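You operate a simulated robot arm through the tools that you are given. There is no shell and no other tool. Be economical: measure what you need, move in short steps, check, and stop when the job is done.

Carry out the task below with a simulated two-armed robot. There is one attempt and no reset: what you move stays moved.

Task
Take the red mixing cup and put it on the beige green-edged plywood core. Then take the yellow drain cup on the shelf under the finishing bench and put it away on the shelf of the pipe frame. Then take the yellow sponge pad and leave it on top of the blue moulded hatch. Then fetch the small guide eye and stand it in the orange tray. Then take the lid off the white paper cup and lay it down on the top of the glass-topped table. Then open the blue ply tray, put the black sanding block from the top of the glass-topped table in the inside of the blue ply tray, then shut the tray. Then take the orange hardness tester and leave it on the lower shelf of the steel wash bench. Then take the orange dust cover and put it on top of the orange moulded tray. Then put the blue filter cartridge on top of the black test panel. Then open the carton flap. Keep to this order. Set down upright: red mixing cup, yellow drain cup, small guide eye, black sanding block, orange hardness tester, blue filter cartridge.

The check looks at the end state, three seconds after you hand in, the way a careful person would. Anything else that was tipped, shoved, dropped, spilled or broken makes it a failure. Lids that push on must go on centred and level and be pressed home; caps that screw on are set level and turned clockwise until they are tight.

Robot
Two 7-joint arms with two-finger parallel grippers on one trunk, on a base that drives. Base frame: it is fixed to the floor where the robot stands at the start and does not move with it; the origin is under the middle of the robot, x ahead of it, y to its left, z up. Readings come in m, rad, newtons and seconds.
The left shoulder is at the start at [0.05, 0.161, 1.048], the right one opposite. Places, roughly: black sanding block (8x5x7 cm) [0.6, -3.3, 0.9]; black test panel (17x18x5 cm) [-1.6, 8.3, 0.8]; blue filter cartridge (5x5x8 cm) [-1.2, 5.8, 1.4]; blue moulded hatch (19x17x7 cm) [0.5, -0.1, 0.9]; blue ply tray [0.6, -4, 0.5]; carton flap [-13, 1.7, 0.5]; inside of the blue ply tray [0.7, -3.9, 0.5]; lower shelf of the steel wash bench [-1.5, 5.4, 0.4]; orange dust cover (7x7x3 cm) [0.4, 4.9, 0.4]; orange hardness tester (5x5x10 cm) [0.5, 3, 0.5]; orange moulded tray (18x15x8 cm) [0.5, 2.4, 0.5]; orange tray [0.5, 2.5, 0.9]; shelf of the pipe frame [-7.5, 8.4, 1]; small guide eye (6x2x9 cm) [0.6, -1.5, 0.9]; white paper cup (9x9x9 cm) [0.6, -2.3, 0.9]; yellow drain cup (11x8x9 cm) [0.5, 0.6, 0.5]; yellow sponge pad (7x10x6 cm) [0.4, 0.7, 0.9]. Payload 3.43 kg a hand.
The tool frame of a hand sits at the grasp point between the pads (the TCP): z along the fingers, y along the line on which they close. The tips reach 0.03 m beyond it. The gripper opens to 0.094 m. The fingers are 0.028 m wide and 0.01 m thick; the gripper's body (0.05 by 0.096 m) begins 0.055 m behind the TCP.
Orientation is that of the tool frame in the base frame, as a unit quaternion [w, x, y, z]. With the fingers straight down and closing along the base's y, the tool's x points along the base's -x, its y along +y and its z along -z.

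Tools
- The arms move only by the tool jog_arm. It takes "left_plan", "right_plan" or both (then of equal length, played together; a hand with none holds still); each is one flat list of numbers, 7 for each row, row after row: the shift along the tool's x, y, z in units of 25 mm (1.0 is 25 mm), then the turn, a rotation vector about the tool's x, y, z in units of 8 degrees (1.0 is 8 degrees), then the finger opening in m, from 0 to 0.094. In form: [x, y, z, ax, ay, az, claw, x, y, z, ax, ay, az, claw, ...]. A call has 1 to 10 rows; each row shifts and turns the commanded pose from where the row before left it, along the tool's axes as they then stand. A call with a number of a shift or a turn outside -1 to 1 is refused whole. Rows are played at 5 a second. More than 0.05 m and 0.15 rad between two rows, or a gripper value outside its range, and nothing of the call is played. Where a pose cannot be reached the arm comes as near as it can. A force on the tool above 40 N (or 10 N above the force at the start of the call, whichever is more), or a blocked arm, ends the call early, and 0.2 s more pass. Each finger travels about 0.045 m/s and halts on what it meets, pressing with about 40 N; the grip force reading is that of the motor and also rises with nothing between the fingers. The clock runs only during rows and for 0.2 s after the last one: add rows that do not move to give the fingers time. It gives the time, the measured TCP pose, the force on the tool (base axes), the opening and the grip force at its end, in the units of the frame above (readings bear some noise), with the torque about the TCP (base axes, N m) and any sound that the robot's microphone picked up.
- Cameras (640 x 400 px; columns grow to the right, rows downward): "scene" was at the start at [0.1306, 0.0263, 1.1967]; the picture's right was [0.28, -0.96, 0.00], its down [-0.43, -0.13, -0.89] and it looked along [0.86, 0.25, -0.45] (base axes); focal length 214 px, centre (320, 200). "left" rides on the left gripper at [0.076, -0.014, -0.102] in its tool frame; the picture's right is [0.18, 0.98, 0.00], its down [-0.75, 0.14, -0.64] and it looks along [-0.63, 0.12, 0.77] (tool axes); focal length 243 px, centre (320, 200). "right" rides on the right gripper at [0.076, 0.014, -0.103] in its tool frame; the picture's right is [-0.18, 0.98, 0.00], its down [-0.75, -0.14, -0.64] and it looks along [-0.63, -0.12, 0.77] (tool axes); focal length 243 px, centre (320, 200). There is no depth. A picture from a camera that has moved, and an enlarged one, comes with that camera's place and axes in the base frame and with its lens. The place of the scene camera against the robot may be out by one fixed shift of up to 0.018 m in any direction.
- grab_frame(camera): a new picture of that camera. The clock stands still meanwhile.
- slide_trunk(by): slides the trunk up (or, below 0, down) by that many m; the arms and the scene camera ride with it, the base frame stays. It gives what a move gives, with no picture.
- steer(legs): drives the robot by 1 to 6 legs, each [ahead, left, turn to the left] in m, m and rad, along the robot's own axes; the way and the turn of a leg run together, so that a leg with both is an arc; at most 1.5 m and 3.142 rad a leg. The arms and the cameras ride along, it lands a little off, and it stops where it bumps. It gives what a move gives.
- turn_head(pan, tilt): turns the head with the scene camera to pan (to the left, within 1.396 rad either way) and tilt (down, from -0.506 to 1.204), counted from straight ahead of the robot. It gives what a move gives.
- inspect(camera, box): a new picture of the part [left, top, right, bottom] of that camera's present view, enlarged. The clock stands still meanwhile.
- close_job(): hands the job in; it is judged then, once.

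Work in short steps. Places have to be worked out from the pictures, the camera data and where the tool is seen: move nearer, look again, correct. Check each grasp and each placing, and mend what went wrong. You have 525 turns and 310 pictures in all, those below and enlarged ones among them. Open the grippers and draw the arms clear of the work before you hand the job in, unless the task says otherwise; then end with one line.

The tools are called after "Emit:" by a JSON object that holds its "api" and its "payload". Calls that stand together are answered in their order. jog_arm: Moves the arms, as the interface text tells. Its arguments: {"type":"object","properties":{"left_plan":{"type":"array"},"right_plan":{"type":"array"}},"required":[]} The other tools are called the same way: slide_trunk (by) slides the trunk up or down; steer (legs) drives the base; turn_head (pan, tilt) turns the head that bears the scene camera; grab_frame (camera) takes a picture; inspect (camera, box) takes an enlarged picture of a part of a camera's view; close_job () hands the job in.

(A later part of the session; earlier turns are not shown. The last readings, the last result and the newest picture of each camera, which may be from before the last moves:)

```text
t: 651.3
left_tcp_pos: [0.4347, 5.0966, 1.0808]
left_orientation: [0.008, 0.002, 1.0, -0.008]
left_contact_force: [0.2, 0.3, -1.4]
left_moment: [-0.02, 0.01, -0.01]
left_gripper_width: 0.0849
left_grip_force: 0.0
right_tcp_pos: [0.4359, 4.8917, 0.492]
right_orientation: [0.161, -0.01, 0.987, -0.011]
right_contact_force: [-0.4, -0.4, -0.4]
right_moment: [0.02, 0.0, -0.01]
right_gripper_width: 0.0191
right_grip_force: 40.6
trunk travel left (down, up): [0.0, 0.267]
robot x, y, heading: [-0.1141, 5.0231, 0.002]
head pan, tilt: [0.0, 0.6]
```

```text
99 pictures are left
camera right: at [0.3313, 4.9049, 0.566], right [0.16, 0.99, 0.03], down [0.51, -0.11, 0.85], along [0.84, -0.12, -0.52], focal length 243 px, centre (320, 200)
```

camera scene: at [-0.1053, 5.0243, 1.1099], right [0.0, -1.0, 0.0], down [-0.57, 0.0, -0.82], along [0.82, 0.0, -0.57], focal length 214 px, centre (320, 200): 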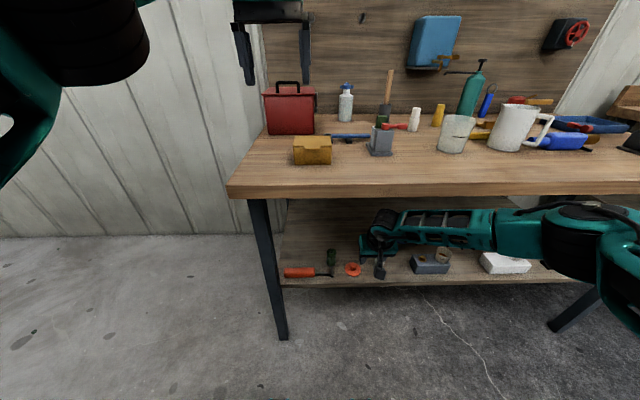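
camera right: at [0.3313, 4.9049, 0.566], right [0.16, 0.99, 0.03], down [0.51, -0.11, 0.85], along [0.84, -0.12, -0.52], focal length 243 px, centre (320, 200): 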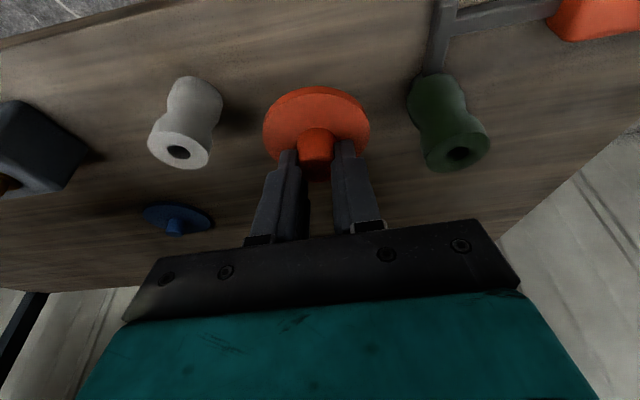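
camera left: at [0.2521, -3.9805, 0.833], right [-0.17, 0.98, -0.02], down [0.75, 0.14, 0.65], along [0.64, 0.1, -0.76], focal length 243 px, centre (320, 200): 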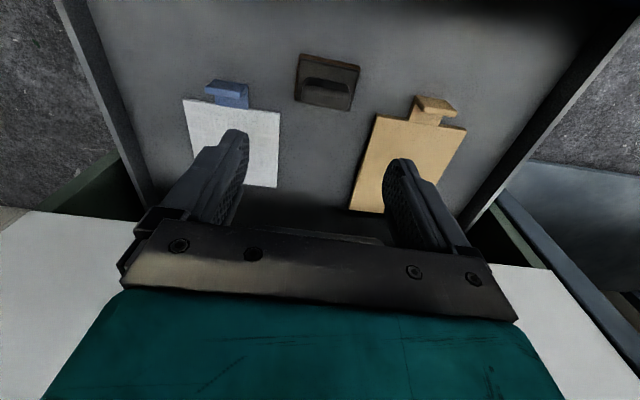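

Lifted. Back out and drive to the orange moulded tray near y≈2.38.

Emit:
{"api": "steer", "payload": {"legs": [[-0.4, 0, 0], [0, -1.3, 0], [0, -1.2, 0]]}}

Emit:
{"api": "grab_frame", "payload": {"camera": "right"}}

Emit:
{"api": "grab_frame", "payload": {"camera": "scene"}}

```text
t: 665.7
left_tcp_pos: [0.1045, 2.6108, 1.0814]
left_orientation: [0.008, -0.028, 1.0, -0.008]
left_contact_force: [-0.4, 0.3, -0.1]
left_moment: [0.02, 0.0, 0.02]
left_gripper_width: 0.085
left_grip_force: 0.0
right_tcp_pos: [0.1183, 2.4056, 0.4925]
right_orientation: [0.161, -0.039, 0.986, -0.005]
right_contact_force: [0.5, 0.2, 0.0]
right_moment: [-0.02, -0.03, 0.03]
right_gripper_width: 0.0188
right_grip_force: 39.9
trunk travel left (down, up): [0.0, 0.267]
robot x, y, heading: [-0.4412, 2.5039, 0.059]
head pan, tilt: [0.0, 0.6]
```

```text
98 pictures are left
camera right: at [0.0133, 2.4133, 0.5662], right [0.1, 0.99, 0.04], down [0.52, -0.08, 0.85], along [0.85, -0.07, -0.52], focal length 243 px, centre (320, 200)
```

right: 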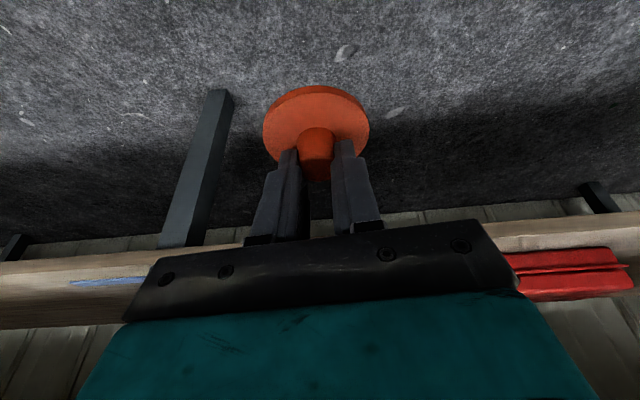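

```text
97 pictures are left
camera scene: at [-0.3085, 2.5142, 1.1099], right [0.06, -1.0, 0.0], down [-0.56, -0.03, -0.83], along [0.82, 0.05, -0.56], focal length 214 px, centre (320, 200)
```

scene: 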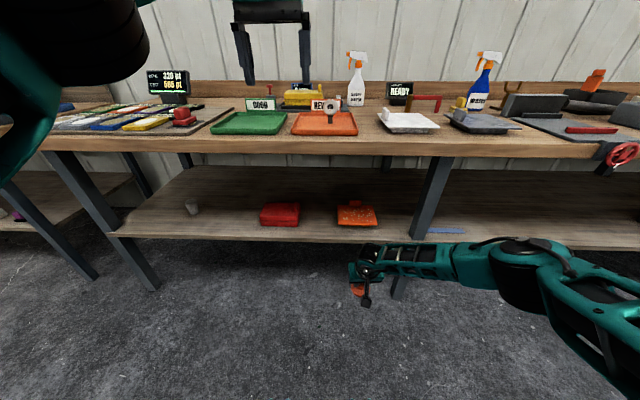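

The bench leg at y≈2.1 would conflict with the forearm, so I'll approach with the robot turned about 0.3 rad clockwise. I'll raise and extend the hand slightly, and turn.

Emit:
{"api": "jog_arm", "payload": {"right_plan": [-0.3, 0, -0.95, 0, 0, 0, 0.01, -0.3, 0, -0.95, 0, 0, 0, 0.01, -0.3, 0, -0.95, 0, 0, 0, 0.01, -0.948, 0, 0.317, 0, 0, 0, 0.01, -0.948, 0, 0.317, 0, 0, 0, 0.01]}}

Emit:
{"api": "steer", "payload": {"legs": [[0, 0, -0.36]]}}

Emit:
{"api": "steer", "payload": {"legs": [[0.15, 0.2, 0]]}}

Emit:
{"api": "grab_frame", "payload": {"camera": "right"}}

Emit:
{"api": "grab_frame", "payload": {"camera": "scene"}}

```text
t: 666.9
left_tcp_pos: [0.1038, 2.6116, 1.0802]
left_orientation: [0.008, -0.028, 1.0, -0.009]
left_contact_force: [0.1, -0.3, -0.9]
left_moment: [0.0, -0.02, -0.04]
left_gripper_width: 0.085
left_grip_force: 0.1
right_tcp_pos: [0.1647, 2.4119, 0.5692]
right_orientation: [0.161, -0.04, 0.986, -0.005]
right_contact_force: [0.0, -1.1, 0.5]
right_moment: [-0.01, 0.03, 0.01]
right_gripper_width: 0.0193
right_grip_force: 39.9
trunk travel left (down, up): [0.0, 0.267]
robot x, y, heading: [-0.4433, 2.5021, 0.057]
head pan, tilt: [0.0, 0.6]
```

```text
t: 668.4
left_tcp_pos: [0.1051, 2.4056, 1.0807]
left_orientation: [0.006, 0.157, 0.988, -0.008]
left_contact_force: [0.1, 0.1, -0.6]
left_moment: [0.01, 0.02, 0.03]
left_gripper_width: 0.0851
left_grip_force: 0.1
right_tcp_pos: [0.0892, 2.1955, 0.568]
right_orientation: [0.158, 0.144, 0.976, -0.035]
right_contact_force: [-0.7, 0.5, -0.5]
right_moment: [-0.01, -0.04, 0.0]
right_gripper_width: 0.0198
right_grip_force: 40.3
trunk travel left (down, up): [0.0, 0.267]
robot x, y, heading: [-0.4368, 2.5051, -0.308]
head pan, tilt: [0.0, 0.6]
```

```text
t: 670.2
left_tcp_pos: [0.3063, 2.5509, 1.0819]
left_orientation: [0.006, 0.158, 0.987, -0.009]
left_contact_force: [-0.5, -0.8, -0.3]
left_moment: [0.03, -0.01, 0.02]
left_gripper_width: 0.085
left_grip_force: 0.1
right_tcp_pos: [0.2889, 2.342, 0.5669]
right_orientation: [0.157, 0.146, 0.976, -0.035]
right_contact_force: [0.0, 0.1, -0.4]
right_moment: [0.01, -0.01, 0.02]
right_gripper_width: 0.02
right_grip_force: 40.1
trunk travel left (down, up): [0.0, 0.267]
robot x, y, heading: [-0.2369, 2.6522, -0.315]
head pan, tilt: [0.0, 0.6]
```

```text
96 pictures are left
camera right: at [0.1938, 2.3876, 0.6418], right [0.46, 0.89, 0.04], down [0.45, -0.27, 0.85], along [0.77, -0.37, -0.52], focal length 243 px, centre (320, 200)
```

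right: 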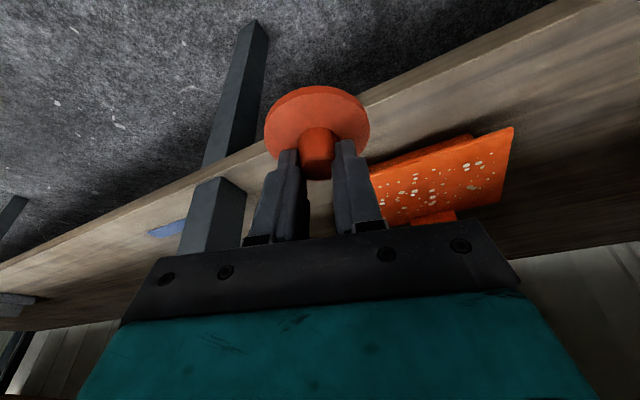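

```text
95 pictures are left
camera scene: at [-0.1134, 2.6131, 1.1099], right [-0.31, -0.95, 0.0], down [-0.54, 0.18, -0.82], along [0.78, -0.26, -0.57], focal length 214 px, centre (320, 200)
```

scene: 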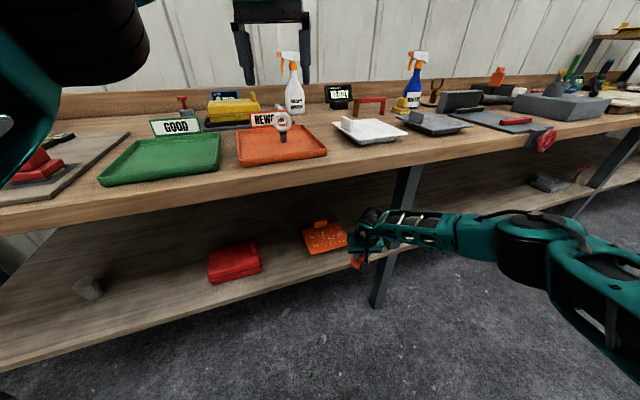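

The tray is centred around (0.49, 2.39). I estimate the forearm clears the leg by about 4 cm. Drive in so the disc is over the tray.

Emit:
{"api": "steer", "payload": {"legs": [[0.16, 0.11, 0]]}}

Emit:
{"api": "grab_frame", "payload": {"camera": "right"}}

Emit:
{"api": "grab_frame", "payload": {"camera": "scene"}}

```text
t: 671.8
left_tcp_pos: [0.4973, 2.6036, 1.0797]
left_orientation: [0.006, 0.158, 0.987, -0.008]
left_contact_force: [0.3, -0.1, -0.2]
left_moment: [0.01, 0.01, -0.01]
left_gripper_width: 0.0855
left_grip_force: 0.1
right_tcp_pos: [0.4773, 2.397, 0.5628]
right_orientation: [0.153, 0.144, 0.977, -0.034]
right_contact_force: [0.6, -0.7, -0.7]
right_moment: [0.0, 0.02, -0.03]
right_gripper_width: 0.0199
right_grip_force: 40.1
trunk travel left (down, up): [0.0, 0.267]
robot x, y, heading: [-0.0447, 2.7011, -0.319]
head pan, tilt: [0.0, 0.6]
```

```text
94 pictures are left
camera right: at [0.3824, 2.4426, 0.6366], right [0.45, 0.89, 0.03], down [0.46, -0.27, 0.85], along [0.76, -0.37, -0.53], focal length 243 px, centre (320, 200)
```

right: 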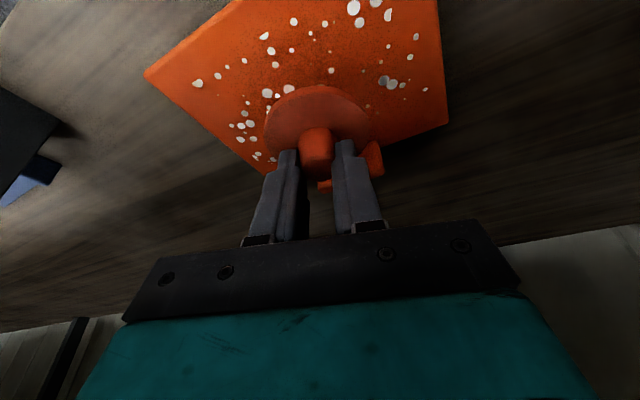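

```text
93 pictures are left
camera scene: at [0.0777, 2.6657, 1.1091], right [-0.31, -0.95, 0.0], down [-0.54, 0.18, -0.82], along [0.78, -0.25, -0.57], focal length 214 px, centre (320, 200)
```

scene: 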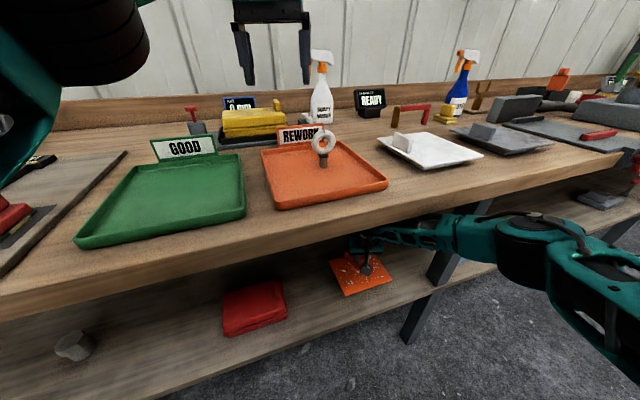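

The disc is over the plate's centre. Lowering in steps until contact.

Emit:
{"api": "jog_arm", "payload": {"right_plan": [0.12, 0, 0.38, 0, 0, 0, 0.01, 0.12, 0, 0.38, 0, 0, 0, 0.01, 0.06, 0, 0.19, 0, 0, 0, 0.01, 0, 0, 0, 0, 0, 0, 0.01]}}

Emit:
{"api": "grab_frame", "payload": {"camera": "right"}}

```text
t: 672.8
left_tcp_pos: [0.4965, 2.6051, 1.0808]
left_orientation: [0.006, 0.158, 0.987, -0.009]
left_contact_force: [0.9, -0.3, -0.5]
left_moment: [0.01, 0.0, 0.02]
left_gripper_width: 0.085
left_grip_force: 0.1
right_tcp_pos: [0.4782, 2.3961, 0.5395]
right_orientation: [0.153, 0.143, 0.977, -0.035]
right_contact_force: [-0.1, 0.4, -0.6]
right_moment: [0.0, -0.01, -0.01]
right_gripper_width: 0.02
right_grip_force: 39.9
trunk travel left (down, up): [0.0, 0.267]
robot x, y, heading: [-0.0485, 2.7077, -0.313]
head pan, tilt: [0.0, 0.6]
```

```text
92 pictures are left
camera right: at [0.3832, 2.4424, 0.6134], right [0.46, 0.89, 0.03], down [0.46, -0.27, 0.85], along [0.76, -0.37, -0.53], focal length 243 px, centre (320, 200)
```

right: 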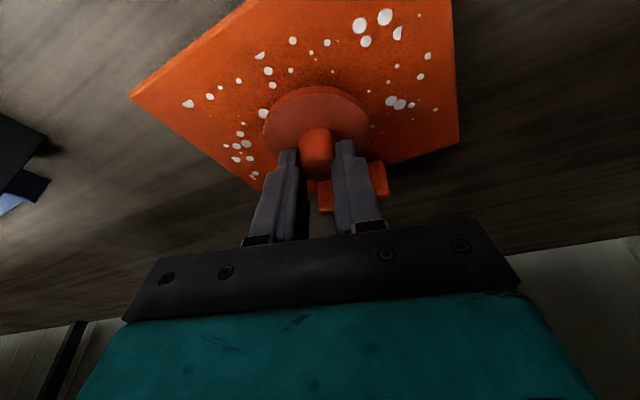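

Clear of the tab. Continue lowering slowly.

Emit:
{"api": "jog_arm", "payload": {"right_plan": [0.04, 0, 0.11, 0, 0, 0, 0.01, 0.04, 0, 0.11, 0, 0, 0, 0.01, 0.04, 0, 0.11, 0, 0, 0, 0.01, 0.04, 0, 0.11, 0, 0, 0, 0.01, 0, 0, 0, 0, 0, 0, 0.01]}}

```text
t: 674.0
left_tcp_pos: [0.4951, 2.6056, 1.0808]
left_orientation: [0.007, 0.158, 0.987, -0.009]
left_contact_force: [-0.5, 1.0, -0.5]
left_moment: [0.01, -0.03, 0.03]
left_gripper_width: 0.0853
left_grip_force: 0.0
right_tcp_pos: [0.4772, 2.3961, 0.527]
right_orientation: [0.154, 0.143, 0.977, -0.035]
right_contact_force: [-0.3, 0.3, 0.2]
right_moment: [0.01, 0.02, -0.02]
right_gripper_width: 0.0217
right_grip_force: 39.6
trunk travel left (down, up): [0.0, 0.267]
robot x, y, heading: [-0.0504, 2.7053, -0.311]
head pan, tilt: [0.0, 0.6]
```

Emit:
{"api": "jog_arm", "payload": {"right_plan": [0.04, 0, 0.11, 0, 0, 0, 0.01, 0.04, 0, 0.11, 0, 0, 0, 0.01, 0, 0, 0, 0, 0, 0, 0.01]}}

Emit:
{"api": "inspect", "payload": {"camera": "right", "box": [220, 60, 420, 200]}}

```text
t: 674.8
left_tcp_pos: [0.4963, 2.6064, 1.0815]
left_orientation: [0.006, 0.159, 0.987, -0.01]
left_contact_force: [-0.4, -0.3, 0.2]
left_moment: [-0.02, 0.0, -0.01]
left_gripper_width: 0.0851
left_grip_force: 0.1
right_tcp_pos: [0.4773, 2.3967, 0.5243]
right_orientation: [0.156, 0.144, 0.976, -0.035]
right_contact_force: [-0.2, 0.3, 14.5]
right_moment: [0.19, -0.36, 0.0]
right_gripper_width: 0.0216
right_grip_force: 39.9
trunk travel left (down, up): [0.0, 0.267]
robot x, y, heading: [-0.0468, 2.7079, -0.313]
head pan, tilt: [0.0, 0.6]
```

```text
2.86 times, centred on (320, 130) of right
camera zoom: at [0.3824, 2.4423, 0.5984], right [0.46, 0.89, 0.03], down [0.45, -0.27, 0.85], along [0.77, -0.37, -0.52], focal length 693 px, centre (320, 400)
```

zoom: 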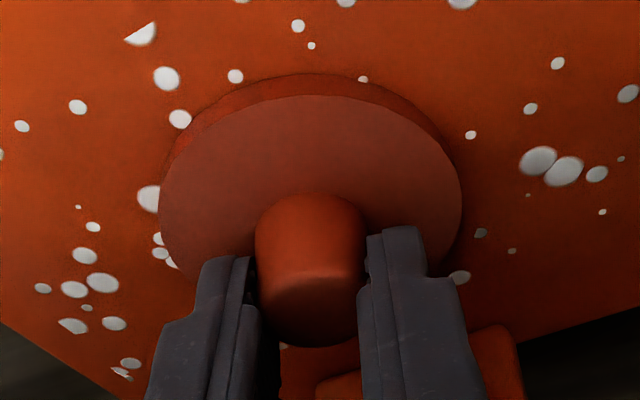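

Seated with 14 N. Open and retreat.

Emit:
{"api": "jog_arm", "payload": {"right_plan": [-0.02, 0, -0.06, 0, 0, 0, 0.01, 0, 0, 0, 0, 0, 0, 0.03, 0, 0, 0, 0, 0, 0, 0.045, 0, 0, 0, 0, 0, 0, 0.045]}}

Emit:
{"api": "jog_arm", "payload": {"right_plan": [0, 0, -0.6, 0, 0, 0, 0.045, 0, 0, -0.8, 0, 0, 0, 0.045, 0, 0, -0.8, 0, 0, 0, 0.045]}}

Emit:
{"api": "steer", "payload": {"legs": [[-0.4, -0.1, 0]]}}

Emit:
{"api": "inspect", "payload": {"camera": "scene", "box": [200, 180, 420, 310]}}

```text
t: 675.8
left_tcp_pos: [0.4972, 2.6049, 1.0816]
left_orientation: [0.007, 0.159, 0.987, -0.009]
left_contact_force: [0.5, -0.5, -0.1]
left_moment: [-0.02, 0.01, 0.03]
left_gripper_width: 0.0851
left_grip_force: 0.0
right_tcp_pos: [0.4765, 2.3983, 0.5229]
right_orientation: [0.153, 0.144, 0.977, -0.035]
right_contact_force: [-1.4, 0.1, 1.7]
right_moment: [0.02, 0.0, 0.06]
right_gripper_width: 0.0449
right_grip_force: 0.2
trunk travel left (down, up): [0.0, 0.267]
robot x, y, heading: [-0.0469, 2.7058, -0.315]
head pan, tilt: [0.0, 0.6]
```

```text
t: 676.6
left_tcp_pos: [0.4977, 2.6045, 1.0789]
left_orientation: [0.007, 0.158, 0.987, -0.009]
left_contact_force: [0.2, -0.4, -0.1]
left_moment: [-0.01, 0.0, -0.01]
left_gripper_width: 0.085
left_grip_force: 0.0
right_tcp_pos: [0.4573, 2.404, 0.5697]
right_orientation: [0.151, 0.144, 0.977, -0.036]
right_contact_force: [0.3, 0.6, 0.1]
right_moment: [0.02, -0.02, 0.0]
right_gripper_width: 0.0449
right_grip_force: 0.0
trunk travel left (down, up): [0.0, 0.267]
robot x, y, heading: [-0.0447, 2.7044, -0.314]
head pan, tilt: [0.0, 0.6]
```

```text
t: 679.2
left_tcp_pos: [0.0844, 2.638, 1.0809]
left_orientation: [0.007, 0.159, 0.987, -0.009]
left_contact_force: [-0.3, -0.1, 0.1]
left_moment: [-0.02, 0.05, 0.0]
left_gripper_width: 0.085
left_grip_force: 0.0
right_tcp_pos: [0.0467, 2.4354, 0.5737]
right_orientation: [0.154, 0.144, 0.977, -0.035]
right_contact_force: [0.4, 0.4, 0.1]
right_moment: [0.02, -0.01, 0.04]
right_gripper_width: 0.0451
right_grip_force: 0.1
trunk travel left (down, up): [0.0, 0.267]
robot x, y, heading: [-0.459, 2.7366, -0.316]
head pan, tilt: [0.0, 0.6]
```

```text
2.91 times, centred on (310, 245) of scene
camera zoom: at [-0.3358, 2.6995, 1.1099], right [-0.31, -0.95, 0.0], down [-0.54, 0.17, -0.83], along [0.78, -0.25, -0.56], focal length 624 px, centre (349, 69)
```

zoom: 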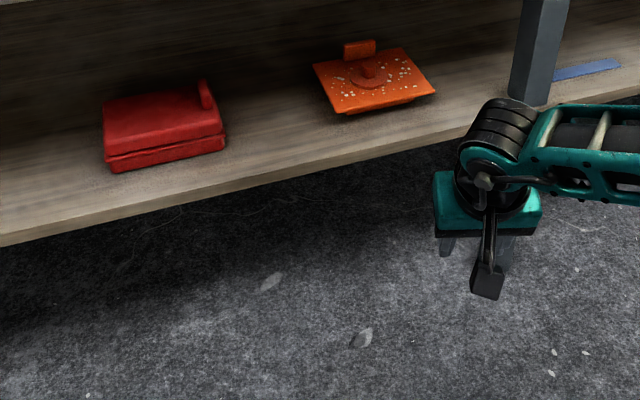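

The dust cover sits on the tray. Next is the blue filter cartridge on the wash bench's upper shelf (z≈1.4). I'll raise the trunk, lift and retract the right arm, and pitch the left hand horizontal.

Emit:
{"api": "slide_trunk", "payload": {"by": 0.262}}

Emit:
{"api": "jog_arm", "payload": {"left_plan": [0, 0, 0, 0, -1, 0, 0.085, 0, 0, 0, 0, -1, 0, 0.085, 0, 0, 0, 0, -1, 0, 0.085, 0, 0, 0, 0, -1, 0, 0.085, 0, 0, 0, 0, -1, 0, 0.085, 0, 0, 0, 0, -1, 0, 0.085, 0, 0, 0, 0, -1, 0, 0.085, 0, 0, 0, 0, -1, 0, 0.085, 0, 0, 0, 0, -1, 0, 0.085, 0, 0, 0, 0, -1, 0, 0.085], "right_plan": [0.46, 0, -0.88, 0, 0, 0, 0.045, 0.46, 0, -0.88, 0, 0, 0, 0.045, 0.46, 0, -0.88, 0, 0, 0, 0.045, 0.46, 0, -0.88, 0, 0, 0, 0.045, 0.46, 0, -0.88, 0, 0, 0, 0.045, 0.46, 0, -0.88, 0, 0, 0, 0.045, 0.46, 0, -0.88, 0, 0, 0, 0.045, 0.46, 0, -0.88, 0, 0, 0, 0.045, -0.3, 0, -0.954, 0, 0, 0, 0.045, -0.3, 0, -0.954, 0, 0, 0, 0.045]}}

Emit:
{"api": "jog_arm", "payload": {"left_plan": [0, 0, 0, 0, -1, 0, 0.085, 0, 0, 0, 0, -0.25, 0, 0.085, 0, 0, 0, 0, 0, 0, 0.085, 0, 0, 0, 0, 0, 0, 0.085], "right_plan": [-0.3, 0, -0.954, 0, 0, 0, 0.045, -0.3, 0, -0.954, 0, 0, 0, 0.045, -0.3, 0, -0.954, 0, 0, 0, 0.045, -0.3, 0, -0.954, 0, 0, 0, 0.045]}}

```text
t: 681.9
left_tcp_pos: [0.084, 2.6385, 1.3429]
left_orientation: [0.007, 0.158, 0.987, -0.009]
left_contact_force: [-0.4, -0.8, 0.2]
left_moment: [0.0, -0.02, 0.02]
left_gripper_width: 0.0852
left_grip_force: 0.0
right_tcp_pos: [0.0459, 2.4366, 0.8372]
right_orientation: [0.154, 0.144, 0.977, -0.036]
right_contact_force: [0.3, -0.4, 0.0]
right_moment: [0.03, 0.01, 0.02]
right_gripper_width: 0.0453
right_grip_force: 0.1
trunk travel left (down, up): [-0.262, 0.005]
robot x, y, heading: [-0.4587, 2.7366, -0.313]
head pan, tilt: [0.0, 0.6]
```

```text
t: 684.0
left_tcp_pos: [0.0838, 2.638, 1.3423]
left_orientation: [0.641, 0.115, 0.751, -0.109]
left_contact_force: [0.4, -1.0, -0.7]
left_moment: [0.02, 0.02, 0.01]
left_gripper_width: 0.0851
left_grip_force: 0.1
right_tcp_pos: [-0.0892, 2.4838, 1.0274]
right_orientation: [0.154, 0.145, 0.977, -0.035]
right_contact_force: [-0.1, -0.1, 0.0]
right_moment: [0.01, -0.02, -0.03]
right_gripper_width: 0.045
right_grip_force: 0.1
trunk travel left (down, up): [-0.262, 0.005]
robot x, y, heading: [-0.4645, 2.737, -0.311]
head pan, tilt: [0.0, 0.6]
```

```text
t: 685.0
left_tcp_pos: [0.0845, 2.6375, 1.3427]
left_orientation: [0.703, 0.106, 0.694, -0.118]
left_contact_force: [-0.5, 0.5, 0.5]
left_moment: [0.0, 0.0, 0.04]
left_gripper_width: 0.0852
left_grip_force: 0.0
right_tcp_pos: [-0.0895, 2.4829, 1.124]
right_orientation: [0.154, 0.144, 0.977, -0.036]
right_contact_force: [0.4, 0.7, 0.7]
right_moment: [0.03, 0.02, 0.02]
right_gripper_width: 0.0448
right_grip_force: 0.0
trunk travel left (down, up): [-0.262, 0.005]
robot x, y, heading: [-0.4601, 2.7366, -0.315]
head pan, tilt: [0.0, 0.6]
```

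Left hand is horizontal. Drive to the west side of the wash bench.

Emit:
{"api": "steer", "payload": {"legs": [[0, 0, 0.314], [-1.3, 0.6, 0], [-0.65, 0.65, 0], [0, 1.45, 0]]}}

Emit:
{"api": "turn_head", "payload": {"pan": 0, "tilt": 0.1}}

Emit:
{"api": "grab_frame", "payload": {"camera": "scene"}}

```text
t: 704.2
left_tcp_pos: [-1.9016, 5.4457, 1.3416]
left_orientation: [0.713, -0.005, 0.701, -0.006]
left_contact_force: [-0.1, 0.5, 0.4]
left_moment: [-0.01, -0.01, 0.0]
left_gripper_width: 0.085
left_grip_force: 0.1
right_tcp_pos: [-2.02, 5.2455, 1.1232]
right_orientation: [0.158, -0.012, 0.987, -0.011]
right_contact_force: [0.4, 0.0, 0.4]
right_moment: [-0.01, 0.01, -0.02]
right_gripper_width: 0.0449
right_grip_force: 0.0
trunk travel left (down, up): [-0.262, 0.005]
robot x, y, heading: [-2.4507, 5.3674, 0.004]
head pan, tilt: [0.0, 0.6]
```

```text
t: 705.2
left_tcp_pos: [-1.9021, 5.4454, 1.3425]
left_orientation: [0.713, -0.005, 0.701, -0.007]
left_contact_force: [0.0, 0.2, 0.1]
left_moment: [-0.03, -0.01, 0.02]
left_gripper_width: 0.0851
left_grip_force: 0.0
right_tcp_pos: [-2.0191, 5.2453, 1.1234]
right_orientation: [0.158, -0.011, 0.987, -0.01]
right_contact_force: [-0.5, -0.2, -0.1]
right_moment: [-0.02, -0.01, -0.04]
right_gripper_width: 0.0451
right_grip_force: 0.1
trunk travel left (down, up): [-0.262, 0.005]
robot x, y, heading: [-2.4496, 5.37, -0.004]
head pan, tilt: [0.0, 0.099]
```

```text
89 pictures are left
camera scene: at [-2.3169, 5.3733, 1.418], right [0.0, -1.0, 0.0], down [-0.1, 0.0, -0.99], along [0.99, 0.0, -0.1], focal length 214 px, centre (320, 200)
```

scene: 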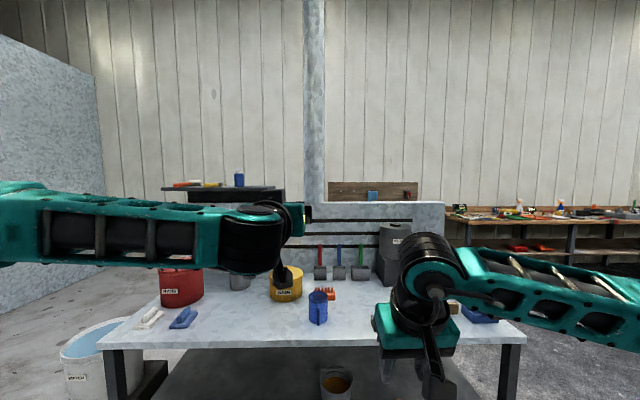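

Emit:
{"api": "inspect", "payload": {"camera": "scene", "box": [150, 150, 310, 230]}}

```text
4.00 times, centred on (230, 190) of scene
camera zoom: at [-2.3169, 5.3733, 1.418], right [0.0, -1.0, 0.0], down [-0.1, 0.0, -0.99], along [0.99, 0.0, -0.1], focal length 858 px, centre (680, 240)
```

zoom: 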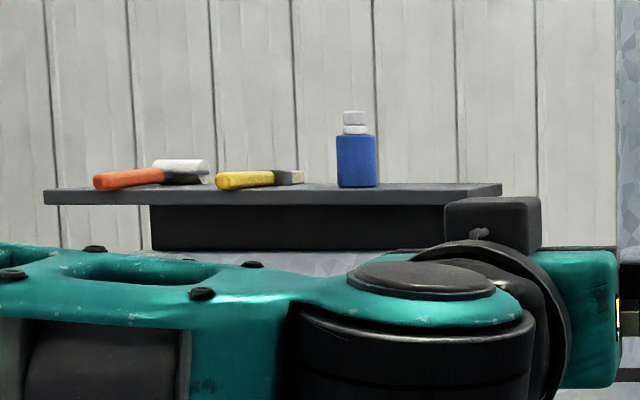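

The cartridge (blue body, white cap) is at about (−1.25, 5.777), base z≈1.376. I'll tilt the left hand down 20° so its camera clears the shelf edge, and extend and raise it.

Emit:
{"api": "jog_arm", "payload": {"left_plan": [0, 0, 0, 0, 1, 0, 0.085, 0, 0, 0, 0, 1, 0, 0.085, 0, 0, 0, 0, 0.5, 0, 0.085, -1, 0, 0.92, 0, 0, 0, 0.085, -1, 0, 0.92, 0, 0, 0, 0.085, -1, 0, 0.92, 0, 0, 0, 0.085, -1, 0, 0.92, 0, 0, 0, 0.085, -1, 0, 0.92, 0, 0, 0, 0.085]}}

Emit:
{"api": "steer", "payload": {"legs": [[0.3, 0.33, 0]]}}

Emit:
{"api": "grab_frame", "payload": {"camera": "left"}}

Emit:
{"api": "grab_frame", "payload": {"camera": "scene"}}

```text
t: 707.0
left_tcp_pos: [-1.7496, 5.4451, 1.4221]
left_orientation: [0.58, -0.003, 0.814, -0.007]
left_contact_force: [-0.1, -0.2, -0.9]
left_moment: [-0.02, 0.0, -0.01]
left_gripper_width: 0.0851
left_grip_force: 0.1
right_tcp_pos: [-2.019, 5.2436, 1.1241]
right_orientation: [0.158, -0.012, 0.987, -0.01]
right_contact_force: [0.4, 0.1, 0.4]
right_moment: [0.03, -0.02, 0.01]
right_gripper_width: 0.0449
right_grip_force: 0.0
trunk travel left (down, up): [-0.262, 0.005]
robot x, y, heading: [-2.4504, 5.377, 0.002]
head pan, tilt: [0.0, 0.099]
```

```text
t: 709.7
left_tcp_pos: [-1.4402, 5.7721, 1.4245]
left_orientation: [0.581, -0.005, 0.814, -0.007]
left_contact_force: [0.3, 0.0, 0.0]
left_moment: [0.0, 0.02, -0.03]
left_gripper_width: 0.0851
left_grip_force: 0.2
right_tcp_pos: [-1.7075, 5.5698, 1.1242]
right_orientation: [0.158, -0.014, 0.987, -0.01]
right_contact_force: [0.3, 0.9, 0.3]
right_moment: [-0.03, 0.02, -0.01]
right_gripper_width: 0.0448
right_grip_force: 0.1
trunk travel left (down, up): [-0.262, 0.005]
robot x, y, heading: [-2.1381, 5.6962, 0.003]
head pan, tilt: [0.0, 0.099]
```

```text
87 pictures are left
camera left: at [-1.5623, 5.7572, 1.3848], right [-0.06, 0.98, -0.19], down [-0.36, 0.16, 0.92], along [0.93, 0.13, 0.34], focal length 243 px, centre (320, 200)
```

left: 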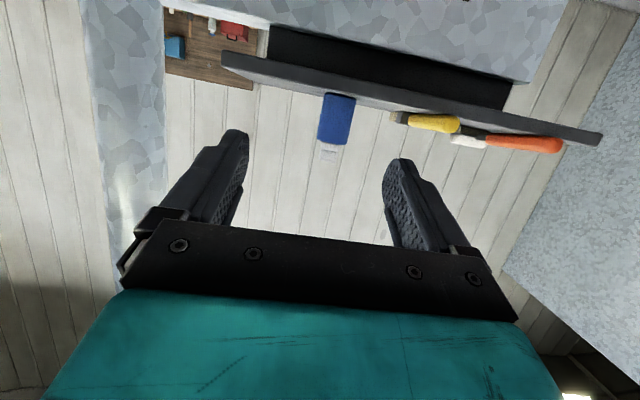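

```text
86 pictures are left
camera scene: at [-2.0054, 5.6975, 1.418], right [0.01, -1.0, 0.0], down [-0.1, 0.0, -0.99], along [0.99, 0.01, -0.1], focal length 214 px, centre (320, 200)
```

scene: 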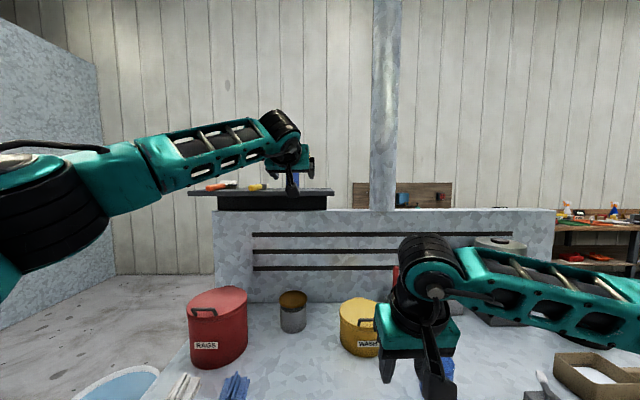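

Cartridge is at about (−1.20, 5.806), body z 1.36–1.43. Drive closer and look again.

Emit:
{"api": "steer", "payload": {"legs": [[0.13, 0.033, 0]]}}

Emit:
{"api": "grab_frame", "payload": {"camera": "left"}}

```text
t: 711.0
left_tcp_pos: [-1.3112, 5.8055, 1.4229]
left_orientation: [0.58, -0.005, 0.815, -0.006]
left_contact_force: [-0.3, 0.0, -0.5]
left_moment: [0.0, 0.04, -0.03]
left_gripper_width: 0.0852
left_grip_force: 0.1
right_tcp_pos: [-1.5788, 5.6047, 1.124]
right_orientation: [0.158, -0.014, 0.987, -0.01]
right_contact_force: [0.1, -0.5, -0.8]
right_moment: [-0.01, 0.02, -0.03]
right_gripper_width: 0.0451
right_grip_force: 0.0
trunk travel left (down, up): [-0.262, 0.005]
robot x, y, heading: [-2.0151, 5.731, 0.003]
head pan, tilt: [0.0, 0.099]
```

```text
85 pictures are left
camera left: at [-1.4345, 5.7909, 1.3844], right [-0.06, 0.98, -0.19], down [-0.36, 0.16, 0.92], along [0.93, 0.12, 0.34], focal length 243 px, centre (320, 200)
```

left: 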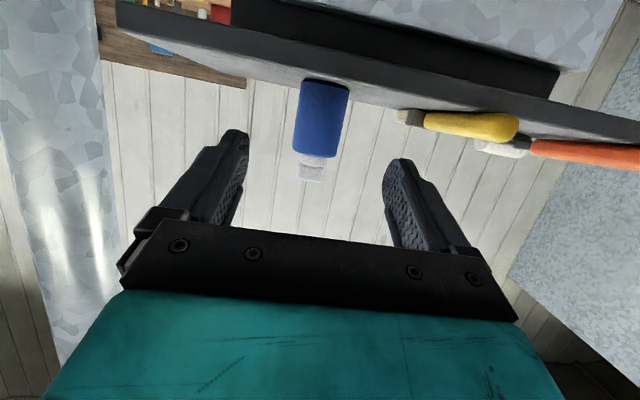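

Refined: (−1.185, 5.8085). Drive 7 cm more, then finish with the arm.

Emit:
{"api": "steer", "payload": {"legs": [[0.07, 0, 0]]}}

Emit:
{"api": "jog_arm", "payload": {"left_plan": [-0.3, 0.1, 0.7, 0, 0, 0, 0.085, -0.2, 0, 0.7, 0, 0, 0, 0.085, 0, 0, 0.6, 0, 0, 0, 0.085, 0, 0, 0, 0, 0, 0, 0.085]}}

Emit:
{"api": "grab_frame", "payload": {"camera": "left"}}

```text
t: 712.0
left_tcp_pos: [-1.241, 5.8047, 1.4235]
left_orientation: [0.581, -0.005, 0.814, -0.006]
left_contact_force: [0.3, -0.2, -1.0]
left_moment: [0.0, 0.01, 0.02]
left_gripper_width: 0.0849
left_grip_force: 0.1
right_tcp_pos: [-1.509, 5.6035, 1.1239]
right_orientation: [0.158, -0.013, 0.987, -0.011]
right_contact_force: [0.2, 0.3, 0.3]
right_moment: [0.0, -0.02, 0.01]
right_gripper_width: 0.0449
right_grip_force: 0.0
trunk travel left (down, up): [-0.262, 0.005]
robot x, y, heading: [-1.9431, 5.7281, 0.009]
head pan, tilt: [0.0, 0.099]
```

```text
t: 713.0
left_tcp_pos: [-1.1921, 5.8087, 1.4172]
left_orientation: [0.58, -0.006, 0.815, -0.006]
left_contact_force: [-0.2, -0.8, -0.8]
left_moment: [0.02, 0.02, -0.03]
left_gripper_width: 0.085
left_grip_force: 0.1
right_tcp_pos: [-1.511, 5.6038, 1.124]
right_orientation: [0.157, -0.012, 0.987, -0.011]
right_contact_force: [1.5, 0.3, 0.4]
right_moment: [-0.01, 0.0, -0.01]
right_gripper_width: 0.0451
right_grip_force: 0.0
trunk travel left (down, up): [-0.262, 0.005]
robot x, y, heading: [-1.9446, 5.7312, 0.008]
head pan, tilt: [0.0, 0.099]
```

```text
84 pictures are left
camera left: at [-1.3143, 5.7933, 1.3791], right [-0.06, 0.98, -0.19], down [-0.36, 0.16, 0.92], along [0.93, 0.12, 0.34], focal length 243 px, centre (320, 200)
```

left: 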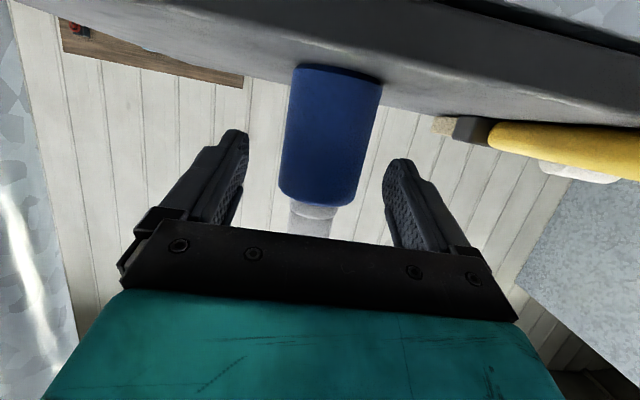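

A bit further in and down, then close.

Emit:
{"api": "jog_arm", "payload": {"left_plan": [0.22, 0.04, 0.55, 0, 0, 0, 0.085, 0.22, 0, 0.55, 0, 0, 0, 0.085, 0, 0, 0, 0, 0, 0, 0.085]}}

Emit:
{"api": "grab_frame", "payload": {"camera": "left"}}

```text
t: 713.8
left_tcp_pos: [-1.177, 5.8088, 1.3883]
left_orientation: [0.581, -0.004, 0.814, -0.006]
left_contact_force: [-1.2, -0.8, -0.1]
left_moment: [0.0, 0.02, -0.02]
left_gripper_width: 0.0848
left_grip_force: 0.0
left hand out of reach, approached as far as the arm can: row 1, 2
right_tcp_pos: [-1.5102, 5.6042, 1.1247]
right_orientation: [0.157, -0.013, 0.987, -0.011]
right_contact_force: [-0.3, -0.8, 0.7]
right_moment: [0.03, -0.03, -0.02]
right_gripper_width: 0.0451
right_grip_force: 0.1
trunk travel left (down, up): [-0.262, 0.005]
robot x, y, heading: [-1.9427, 5.7335, 0.006]
head pan, tilt: [0.0, 0.099]
```

```text
83 pictures are left
camera left: at [-1.299, 5.7951, 1.3499], right [-0.06, 0.98, -0.19], down [-0.36, 0.16, 0.92], along [0.93, 0.12, 0.34], focal length 243 px, centre (320, 200)
```

left: 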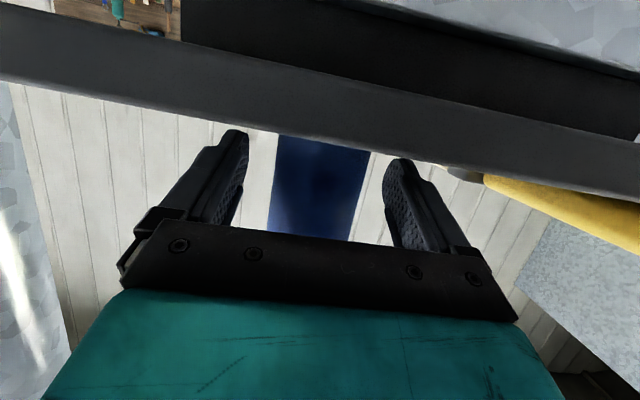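

At the arm's reach limit. I'll retract slightly and raise, then drive the base forward 4 cm.

Emit:
{"api": "jog_arm", "payload": {"left_plan": [-0.5, 0, -1.0, 0, 0, 0, 0.085, 0, 0, 0, 0, 0, 0, 0.085]}}

Emit:
{"api": "steer", "payload": {"legs": [[0.04, 0, -0.005]]}}

Emit:
{"api": "grab_frame", "payload": {"camera": "left"}}

```text
t: 714.4
left_tcp_pos: [-1.1938, 5.8084, 1.4075]
left_orientation: [0.579, -0.005, 0.815, -0.006]
left_contact_force: [0.3, 0.0, 0.1]
left_moment: [0.03, 0.0, 0.04]
left_gripper_width: 0.0851
left_grip_force: 0.0
right_tcp_pos: [-1.5102, 5.6025, 1.1244]
right_orientation: [0.158, -0.013, 0.987, -0.01]
right_contact_force: [0.9, -0.7, 0.3]
right_moment: [0.04, -0.01, 0.0]
right_gripper_width: 0.045
right_grip_force: 0.1
trunk travel left (down, up): [-0.262, 0.005]
robot x, y, heading: [-1.9456, 5.7277, 0.002]
head pan, tilt: [0.0, 0.099]
```

```text
t: 715.3
left_tcp_pos: [-1.1513, 5.8075, 1.4069]
left_orientation: [0.579, -0.003, 0.815, -0.008]
left_contact_force: [1.1, -0.1, -0.6]
left_moment: [0.0, -0.02, -0.03]
left_gripper_width: 0.0851
left_grip_force: 0.1
right_tcp_pos: [-1.4699, 5.6028, 1.1233]
right_orientation: [0.157, -0.011, 0.987, -0.011]
right_contact_force: [0.8, 0.4, 0.2]
right_moment: [-0.01, 0.02, 0.0]
right_gripper_width: 0.0449
right_grip_force: 0.0
trunk travel left (down, up): [-0.262, 0.005]
robot x, y, heading: [-1.901, 5.7342, 0.001]
head pan, tilt: [0.0, 0.099]
```

```text
82 pictures are left
camera left: at [-1.2753, 5.7933, 1.3688], right [-0.06, 0.98, -0.19], down [-0.36, 0.16, 0.92], along [0.93, 0.12, 0.34], focal length 243 px, centre (320, 200)
```

left: 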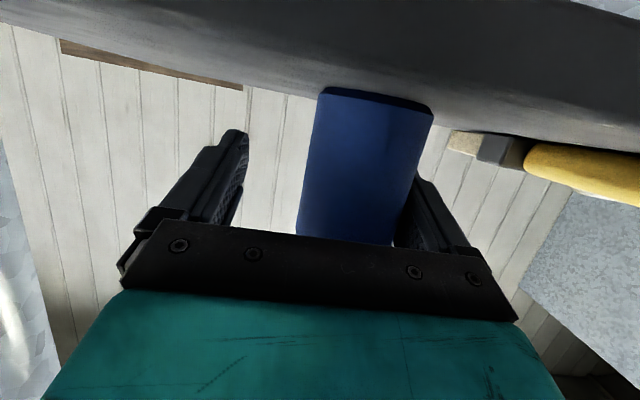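

The cartridge appears off-centre toward +y now. I'll back out 3 cm, recentre and look again.

Emit:
{"api": "jog_arm", "payload": {"left_plan": [-0.3, 0, -1.0, 0, 0, 0, 0.09, -0.1, 0.6, -0.5, 0, 0, 0, 0.09, 0, 0, 0, 0, 0, 0, 0.09]}}

Emit:
{"api": "grab_frame", "payload": {"camera": "left"}}

```text
t: 716.1
left_tcp_pos: [-1.1866, 5.822, 1.4319]
left_orientation: [0.58, -0.003, 0.815, -0.007]
left_contact_force: [-1.3, 0.7, 0.4]
left_moment: [0.01, 0.02, 0.01]
left_gripper_width: 0.0899
left_grip_force: 0.1
right_tcp_pos: [-1.4707, 5.6015, 1.1239]
right_orientation: [0.158, -0.011, 0.987, -0.011]
right_contact_force: [0.1, 0.4, -0.4]
right_moment: [0.02, -0.02, 0.02]
right_gripper_width: 0.045
right_grip_force: 0.1
trunk travel left (down, up): [-0.262, 0.005]
robot x, y, heading: [-1.9013, 5.7321, -0.006]
head pan, tilt: [0.0, 0.099]
```

```text
81 pictures are left
camera left: at [-1.3093, 5.8076, 1.3938], right [-0.06, 0.98, -0.19], down [-0.36, 0.16, 0.92], along [0.93, 0.12, 0.34], focal length 243 px, centre (320, 200)
```

left: 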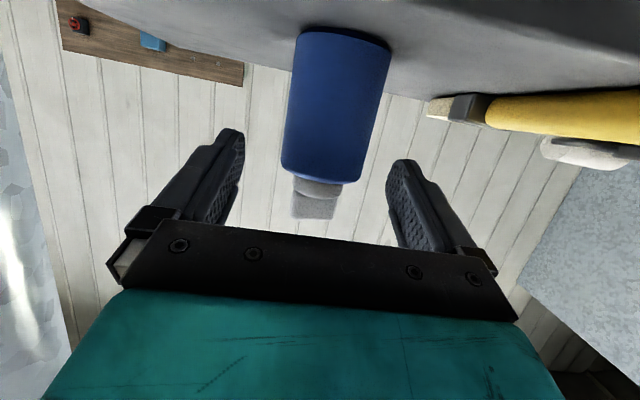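

Centred now. Advance and lower to body mid-height, then close.

Emit:
{"api": "jog_arm", "payload": {"left_plan": [0.48, 0, 0.55, 0, 0, 0, 0.09, 0.48, 0, 0.55, 0, 0, 0, 0.09, 0, 0, 0, 0, 0, 0, 0.09]}}

Emit:
{"api": "grab_frame", "payload": {"camera": "left"}}

```text
t: 716.9
left_tcp_pos: [-1.1669, 5.8217, 1.4004]
left_orientation: [0.58, -0.004, 0.814, -0.007]
left_contact_force: [0.6, -0.1, -0.7]
left_moment: [-0.01, -0.01, -0.02]
left_gripper_width: 0.0899
left_grip_force: 0.2
right_tcp_pos: [-1.4705, 5.6028, 1.1244]
right_orientation: [0.157, -0.011, 0.987, -0.011]
right_contact_force: [-0.9, 1.0, 0.1]
right_moment: [0.02, 0.01, 0.01]
right_gripper_width: 0.0452
right_grip_force: 0.0
trunk travel left (down, up): [-0.262, 0.005]
robot x, y, heading: [-1.9039, 5.7314, 0.003]
head pan, tilt: [0.0, 0.099]
```

```text
80 pictures are left
camera left: at [-1.2905, 5.8083, 1.3626], right [-0.06, 0.98, -0.19], down [-0.36, 0.16, 0.92], along [0.93, 0.12, 0.34], focal length 243 px, centre (320, 200)
```

left: 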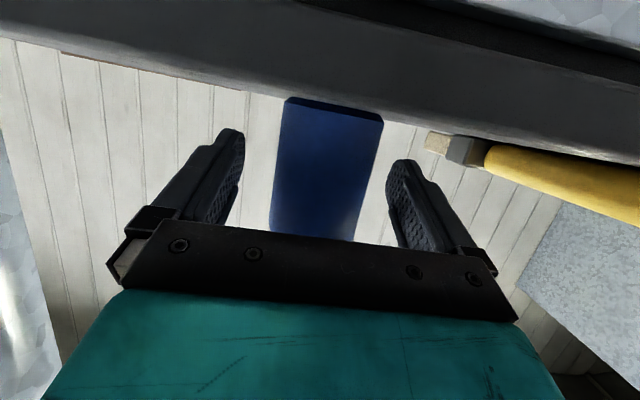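

Well centred. Close on the body.

Emit:
{"api": "jog_arm", "payload": {"left_plan": [0, 0, 0, 0, 0, 0, 0.06, 0, 0, 0, 0, 0, 0, 0.04, 0, 0, 0, 0, 0, 0, 0.03, 0, 0, 0, 0, 0, 0, 0.03, 0, 0, 0, 0, 0, 0, 0.03]}}

Emit:
{"api": "jog_arm", "payload": {"left_plan": [-0.3, 0, -0.1, 0, 0, 0, 0.03, -0.3, 0, -0.1, 0, 0, 0, 0.03, -0.3, 0, -0.1, 0, 0, 0, 0.03, -0.3, 0, -0.1, 0, 0, 0, 0.03]}}

Emit:
{"api": "grab_frame", "payload": {"camera": "left"}}

```text
t: 718.1
left_tcp_pos: [-1.1679, 5.8226, 1.4013]
left_orientation: [0.58, -0.004, 0.814, -0.007]
left_contact_force: [0.5, 0.6, 0.5]
left_moment: [0.04, -0.01, -0.02]
left_gripper_width: 0.0519
left_grip_force: 40.1
right_tcp_pos: [-1.4697, 5.603, 1.1246]
right_orientation: [0.157, -0.01, 0.987, -0.011]
right_contact_force: [0.1, -0.5, -0.3]
right_moment: [0.0, 0.0, 0.0]
right_gripper_width: 0.045
right_grip_force: 0.1
trunk travel left (down, up): [-0.262, 0.005]
robot x, y, heading: [-1.9015, 5.7312, 0.002]
head pan, tilt: [0.0, 0.099]
```

```text
t: 719.1
left_tcp_pos: [-1.167, 5.8222, 1.4302]
left_orientation: [0.58, -0.003, 0.815, -0.009]
left_contact_force: [-0.3, -0.1, -2.0]
left_moment: [0.0, 0.01, -0.01]
left_gripper_width: 0.0517
left_grip_force: 39.7
right_tcp_pos: [-1.4708, 5.6023, 1.1248]
right_orientation: [0.157, -0.011, 0.987, -0.011]
right_contact_force: [-0.1, 0.3, -1.3]
right_moment: [0.01, -0.03, 0.01]
right_gripper_width: 0.0453
right_grip_force: 0.0
trunk travel left (down, up): [-0.262, 0.005]
robot x, y, heading: [-1.9032, 5.7289, -0.003]
head pan, tilt: [0.0, 0.099]
```

```text
79 pictures are left
camera left: at [-1.2896, 5.8077, 1.3918], right [-0.06, 0.98, -0.19], down [-0.36, 0.16, 0.92], along [0.93, 0.12, 0.34], focal length 243 px, centre (320, 200)
```

left: 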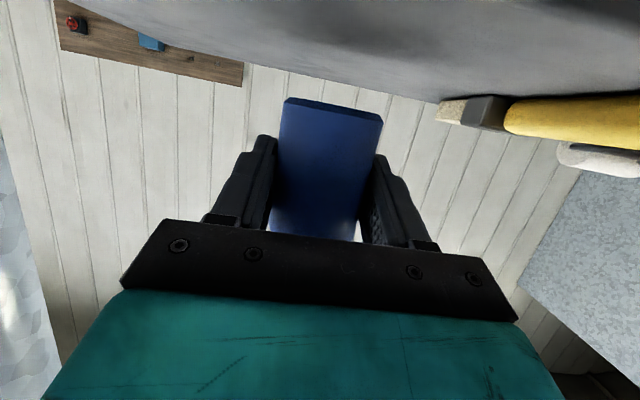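

Cartridge held. Back out and drive north to the test-panel bench, then face +y.

Emit:
{"api": "steer", "payload": {"legs": [[-0.5, 0, 0], [0, 1.2, 0], [0, 0, 1.57]]}}

Emit:
{"api": "turn_head", "payload": {"pan": -0.5, "tilt": 0.4}}

Emit:
{"api": "grab_frame", "payload": {"camera": "scene"}}

```text
t: 731.4
left_tcp_pos: [-2.5206, 7.6393, 1.4309]
left_orientation: [-0.409, 0.588, -0.564, -0.411]
left_contact_force: [-0.1, 0.3, -1.0]
left_moment: [-0.04, 0.01, 0.01]
left_gripper_width: 0.0518
left_grip_force: 40.0
right_tcp_pos: [-2.292, 7.3426, 1.1234]
right_orientation: [-0.117, 0.717, -0.679, -0.106]
right_contact_force: [0.8, -0.9, 0.1]
right_moment: [-0.02, 0.02, 0.0]
right_gripper_width: 0.0453
right_grip_force: 0.1
trunk travel left (down, up): [-0.262, 0.005]
robot x, y, heading: [-2.4026, 6.9047, 1.602]
head pan, tilt: [0.0, 0.099]
```

```text
t: 732.4
left_tcp_pos: [-2.5209, 7.6411, 1.4299]
left_orientation: [-0.409, 0.588, -0.564, -0.411]
left_contact_force: [-0.1, -0.7, -1.1]
left_moment: [0.01, -0.03, 0.02]
left_gripper_width: 0.0516
left_grip_force: 40.3
right_tcp_pos: [-2.2913, 7.3422, 1.1236]
right_orientation: [-0.117, 0.718, -0.678, -0.106]
right_contact_force: [-1.4, 0.1, 0.6]
right_moment: [-0.01, -0.02, 0.0]
right_gripper_width: 0.045
right_grip_force: 0.1
trunk travel left (down, up): [-0.262, 0.005]
robot x, y, heading: [-2.4072, 6.9058, 1.603]
head pan, tilt: [-0.499, 0.4]
```

```text
78 pictures are left
camera scene: at [-2.3624, 7.0292, 1.3902], right [0.89, -0.45, 0.0], down [-0.17, -0.35, -0.92], along [0.41, 0.82, -0.39], focal length 214 px, centre (320, 200)
```

scene: 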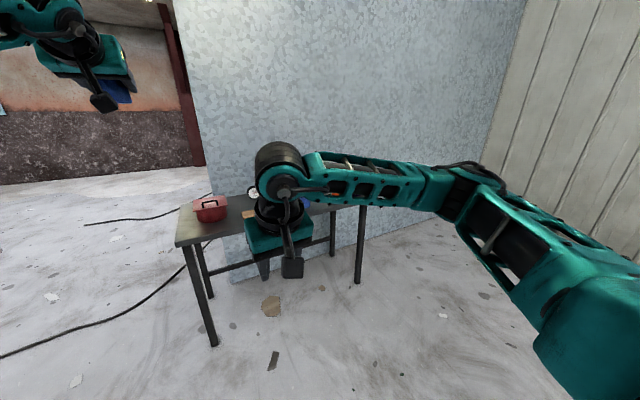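

The right arm blocks the view. Move right and look from in front of the bench.

Emit:
{"api": "steer", "payload": {"legs": [[0.1, -0.8, -0.033]]}}

Emit:
{"api": "turn_head", "payload": {"pan": 0.25, "tilt": 0.5}}

Emit:
{"api": "grab_frame", "payload": {"camera": "scene"}}

```text
t: 736.8
left_tcp_pos: [-1.6723, 7.7543, 1.4298]
left_orientation: [0.417, -0.576, 0.576, 0.403]
left_contact_force: [0.0, -0.6, -1.2]
left_moment: [0.03, -0.01, 0.01]
left_gripper_width: 0.0516
left_grip_force: 39.9
right_tcp_pos: [-1.4543, 7.4479, 1.124]
right_orientation: [-0.119, 0.703, -0.693, -0.103]
right_contact_force: [-0.5, -0.1, 0.3]
right_moment: [0.0, 0.02, 0.04]
right_gripper_width: 0.0451
right_grip_force: 0.0
trunk travel left (down, up): [-0.262, 0.005]
robot x, y, heading: [-1.5855, 7.0142, 1.563]
head pan, tilt: [-0.499, 0.4]
```

```text
t: 737.9
left_tcp_pos: [-1.6737, 7.7541, 1.4308]
left_orientation: [0.418, -0.576, 0.576, 0.403]
left_contact_force: [-0.6, 0.0, -0.7]
left_moment: [0.0, 0.0, 0.01]
left_gripper_width: 0.0517
left_grip_force: 40.2
right_tcp_pos: [-1.4565, 7.4481, 1.1252]
right_orientation: [-0.119, 0.703, -0.693, -0.104]
right_contact_force: [0.3, -0.7, 0.9]
right_moment: [-0.03, 0.03, 0.02]
right_gripper_width: 0.0449
right_grip_force: 0.0
trunk travel left (down, up): [-0.262, 0.005]
robot x, y, heading: [-1.591, 7.0172, 1.565]
head pan, tilt: [0.25, 0.499]
```

```text
77 pictures are left
camera scene: at [-1.606, 7.1456, 1.381], right [0.97, 0.24, 0.0], down [0.11, -0.46, -0.88], along [-0.21, 0.85, -0.48], focal length 214 px, centre (320, 200)
```

scene: 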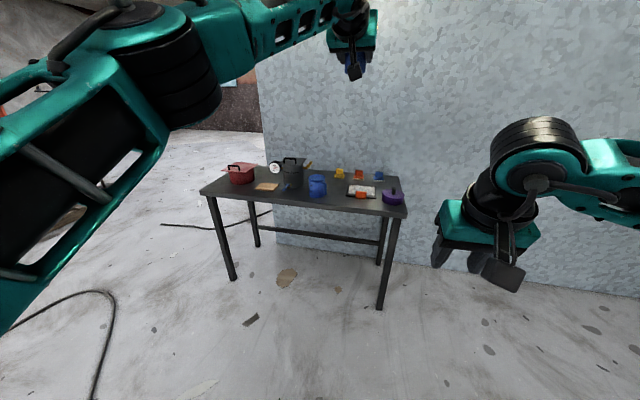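

Emit:
{"api": "inspect", "payload": {"camera": "scene", "box": [190, 140, 430, 260]}}

```text
2.67 times, centred on (310, 200) of scene
camera zoom: at [-1.606, 7.1456, 1.381], right [0.97, 0.24, 0.0], down [0.11, -0.46, -0.88], along [-0.21, 0.85, -0.48], focal length 572 px, centre (347, 200)
```

zoom: 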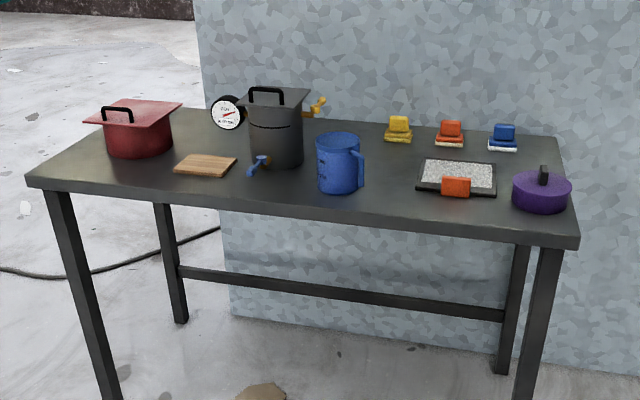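

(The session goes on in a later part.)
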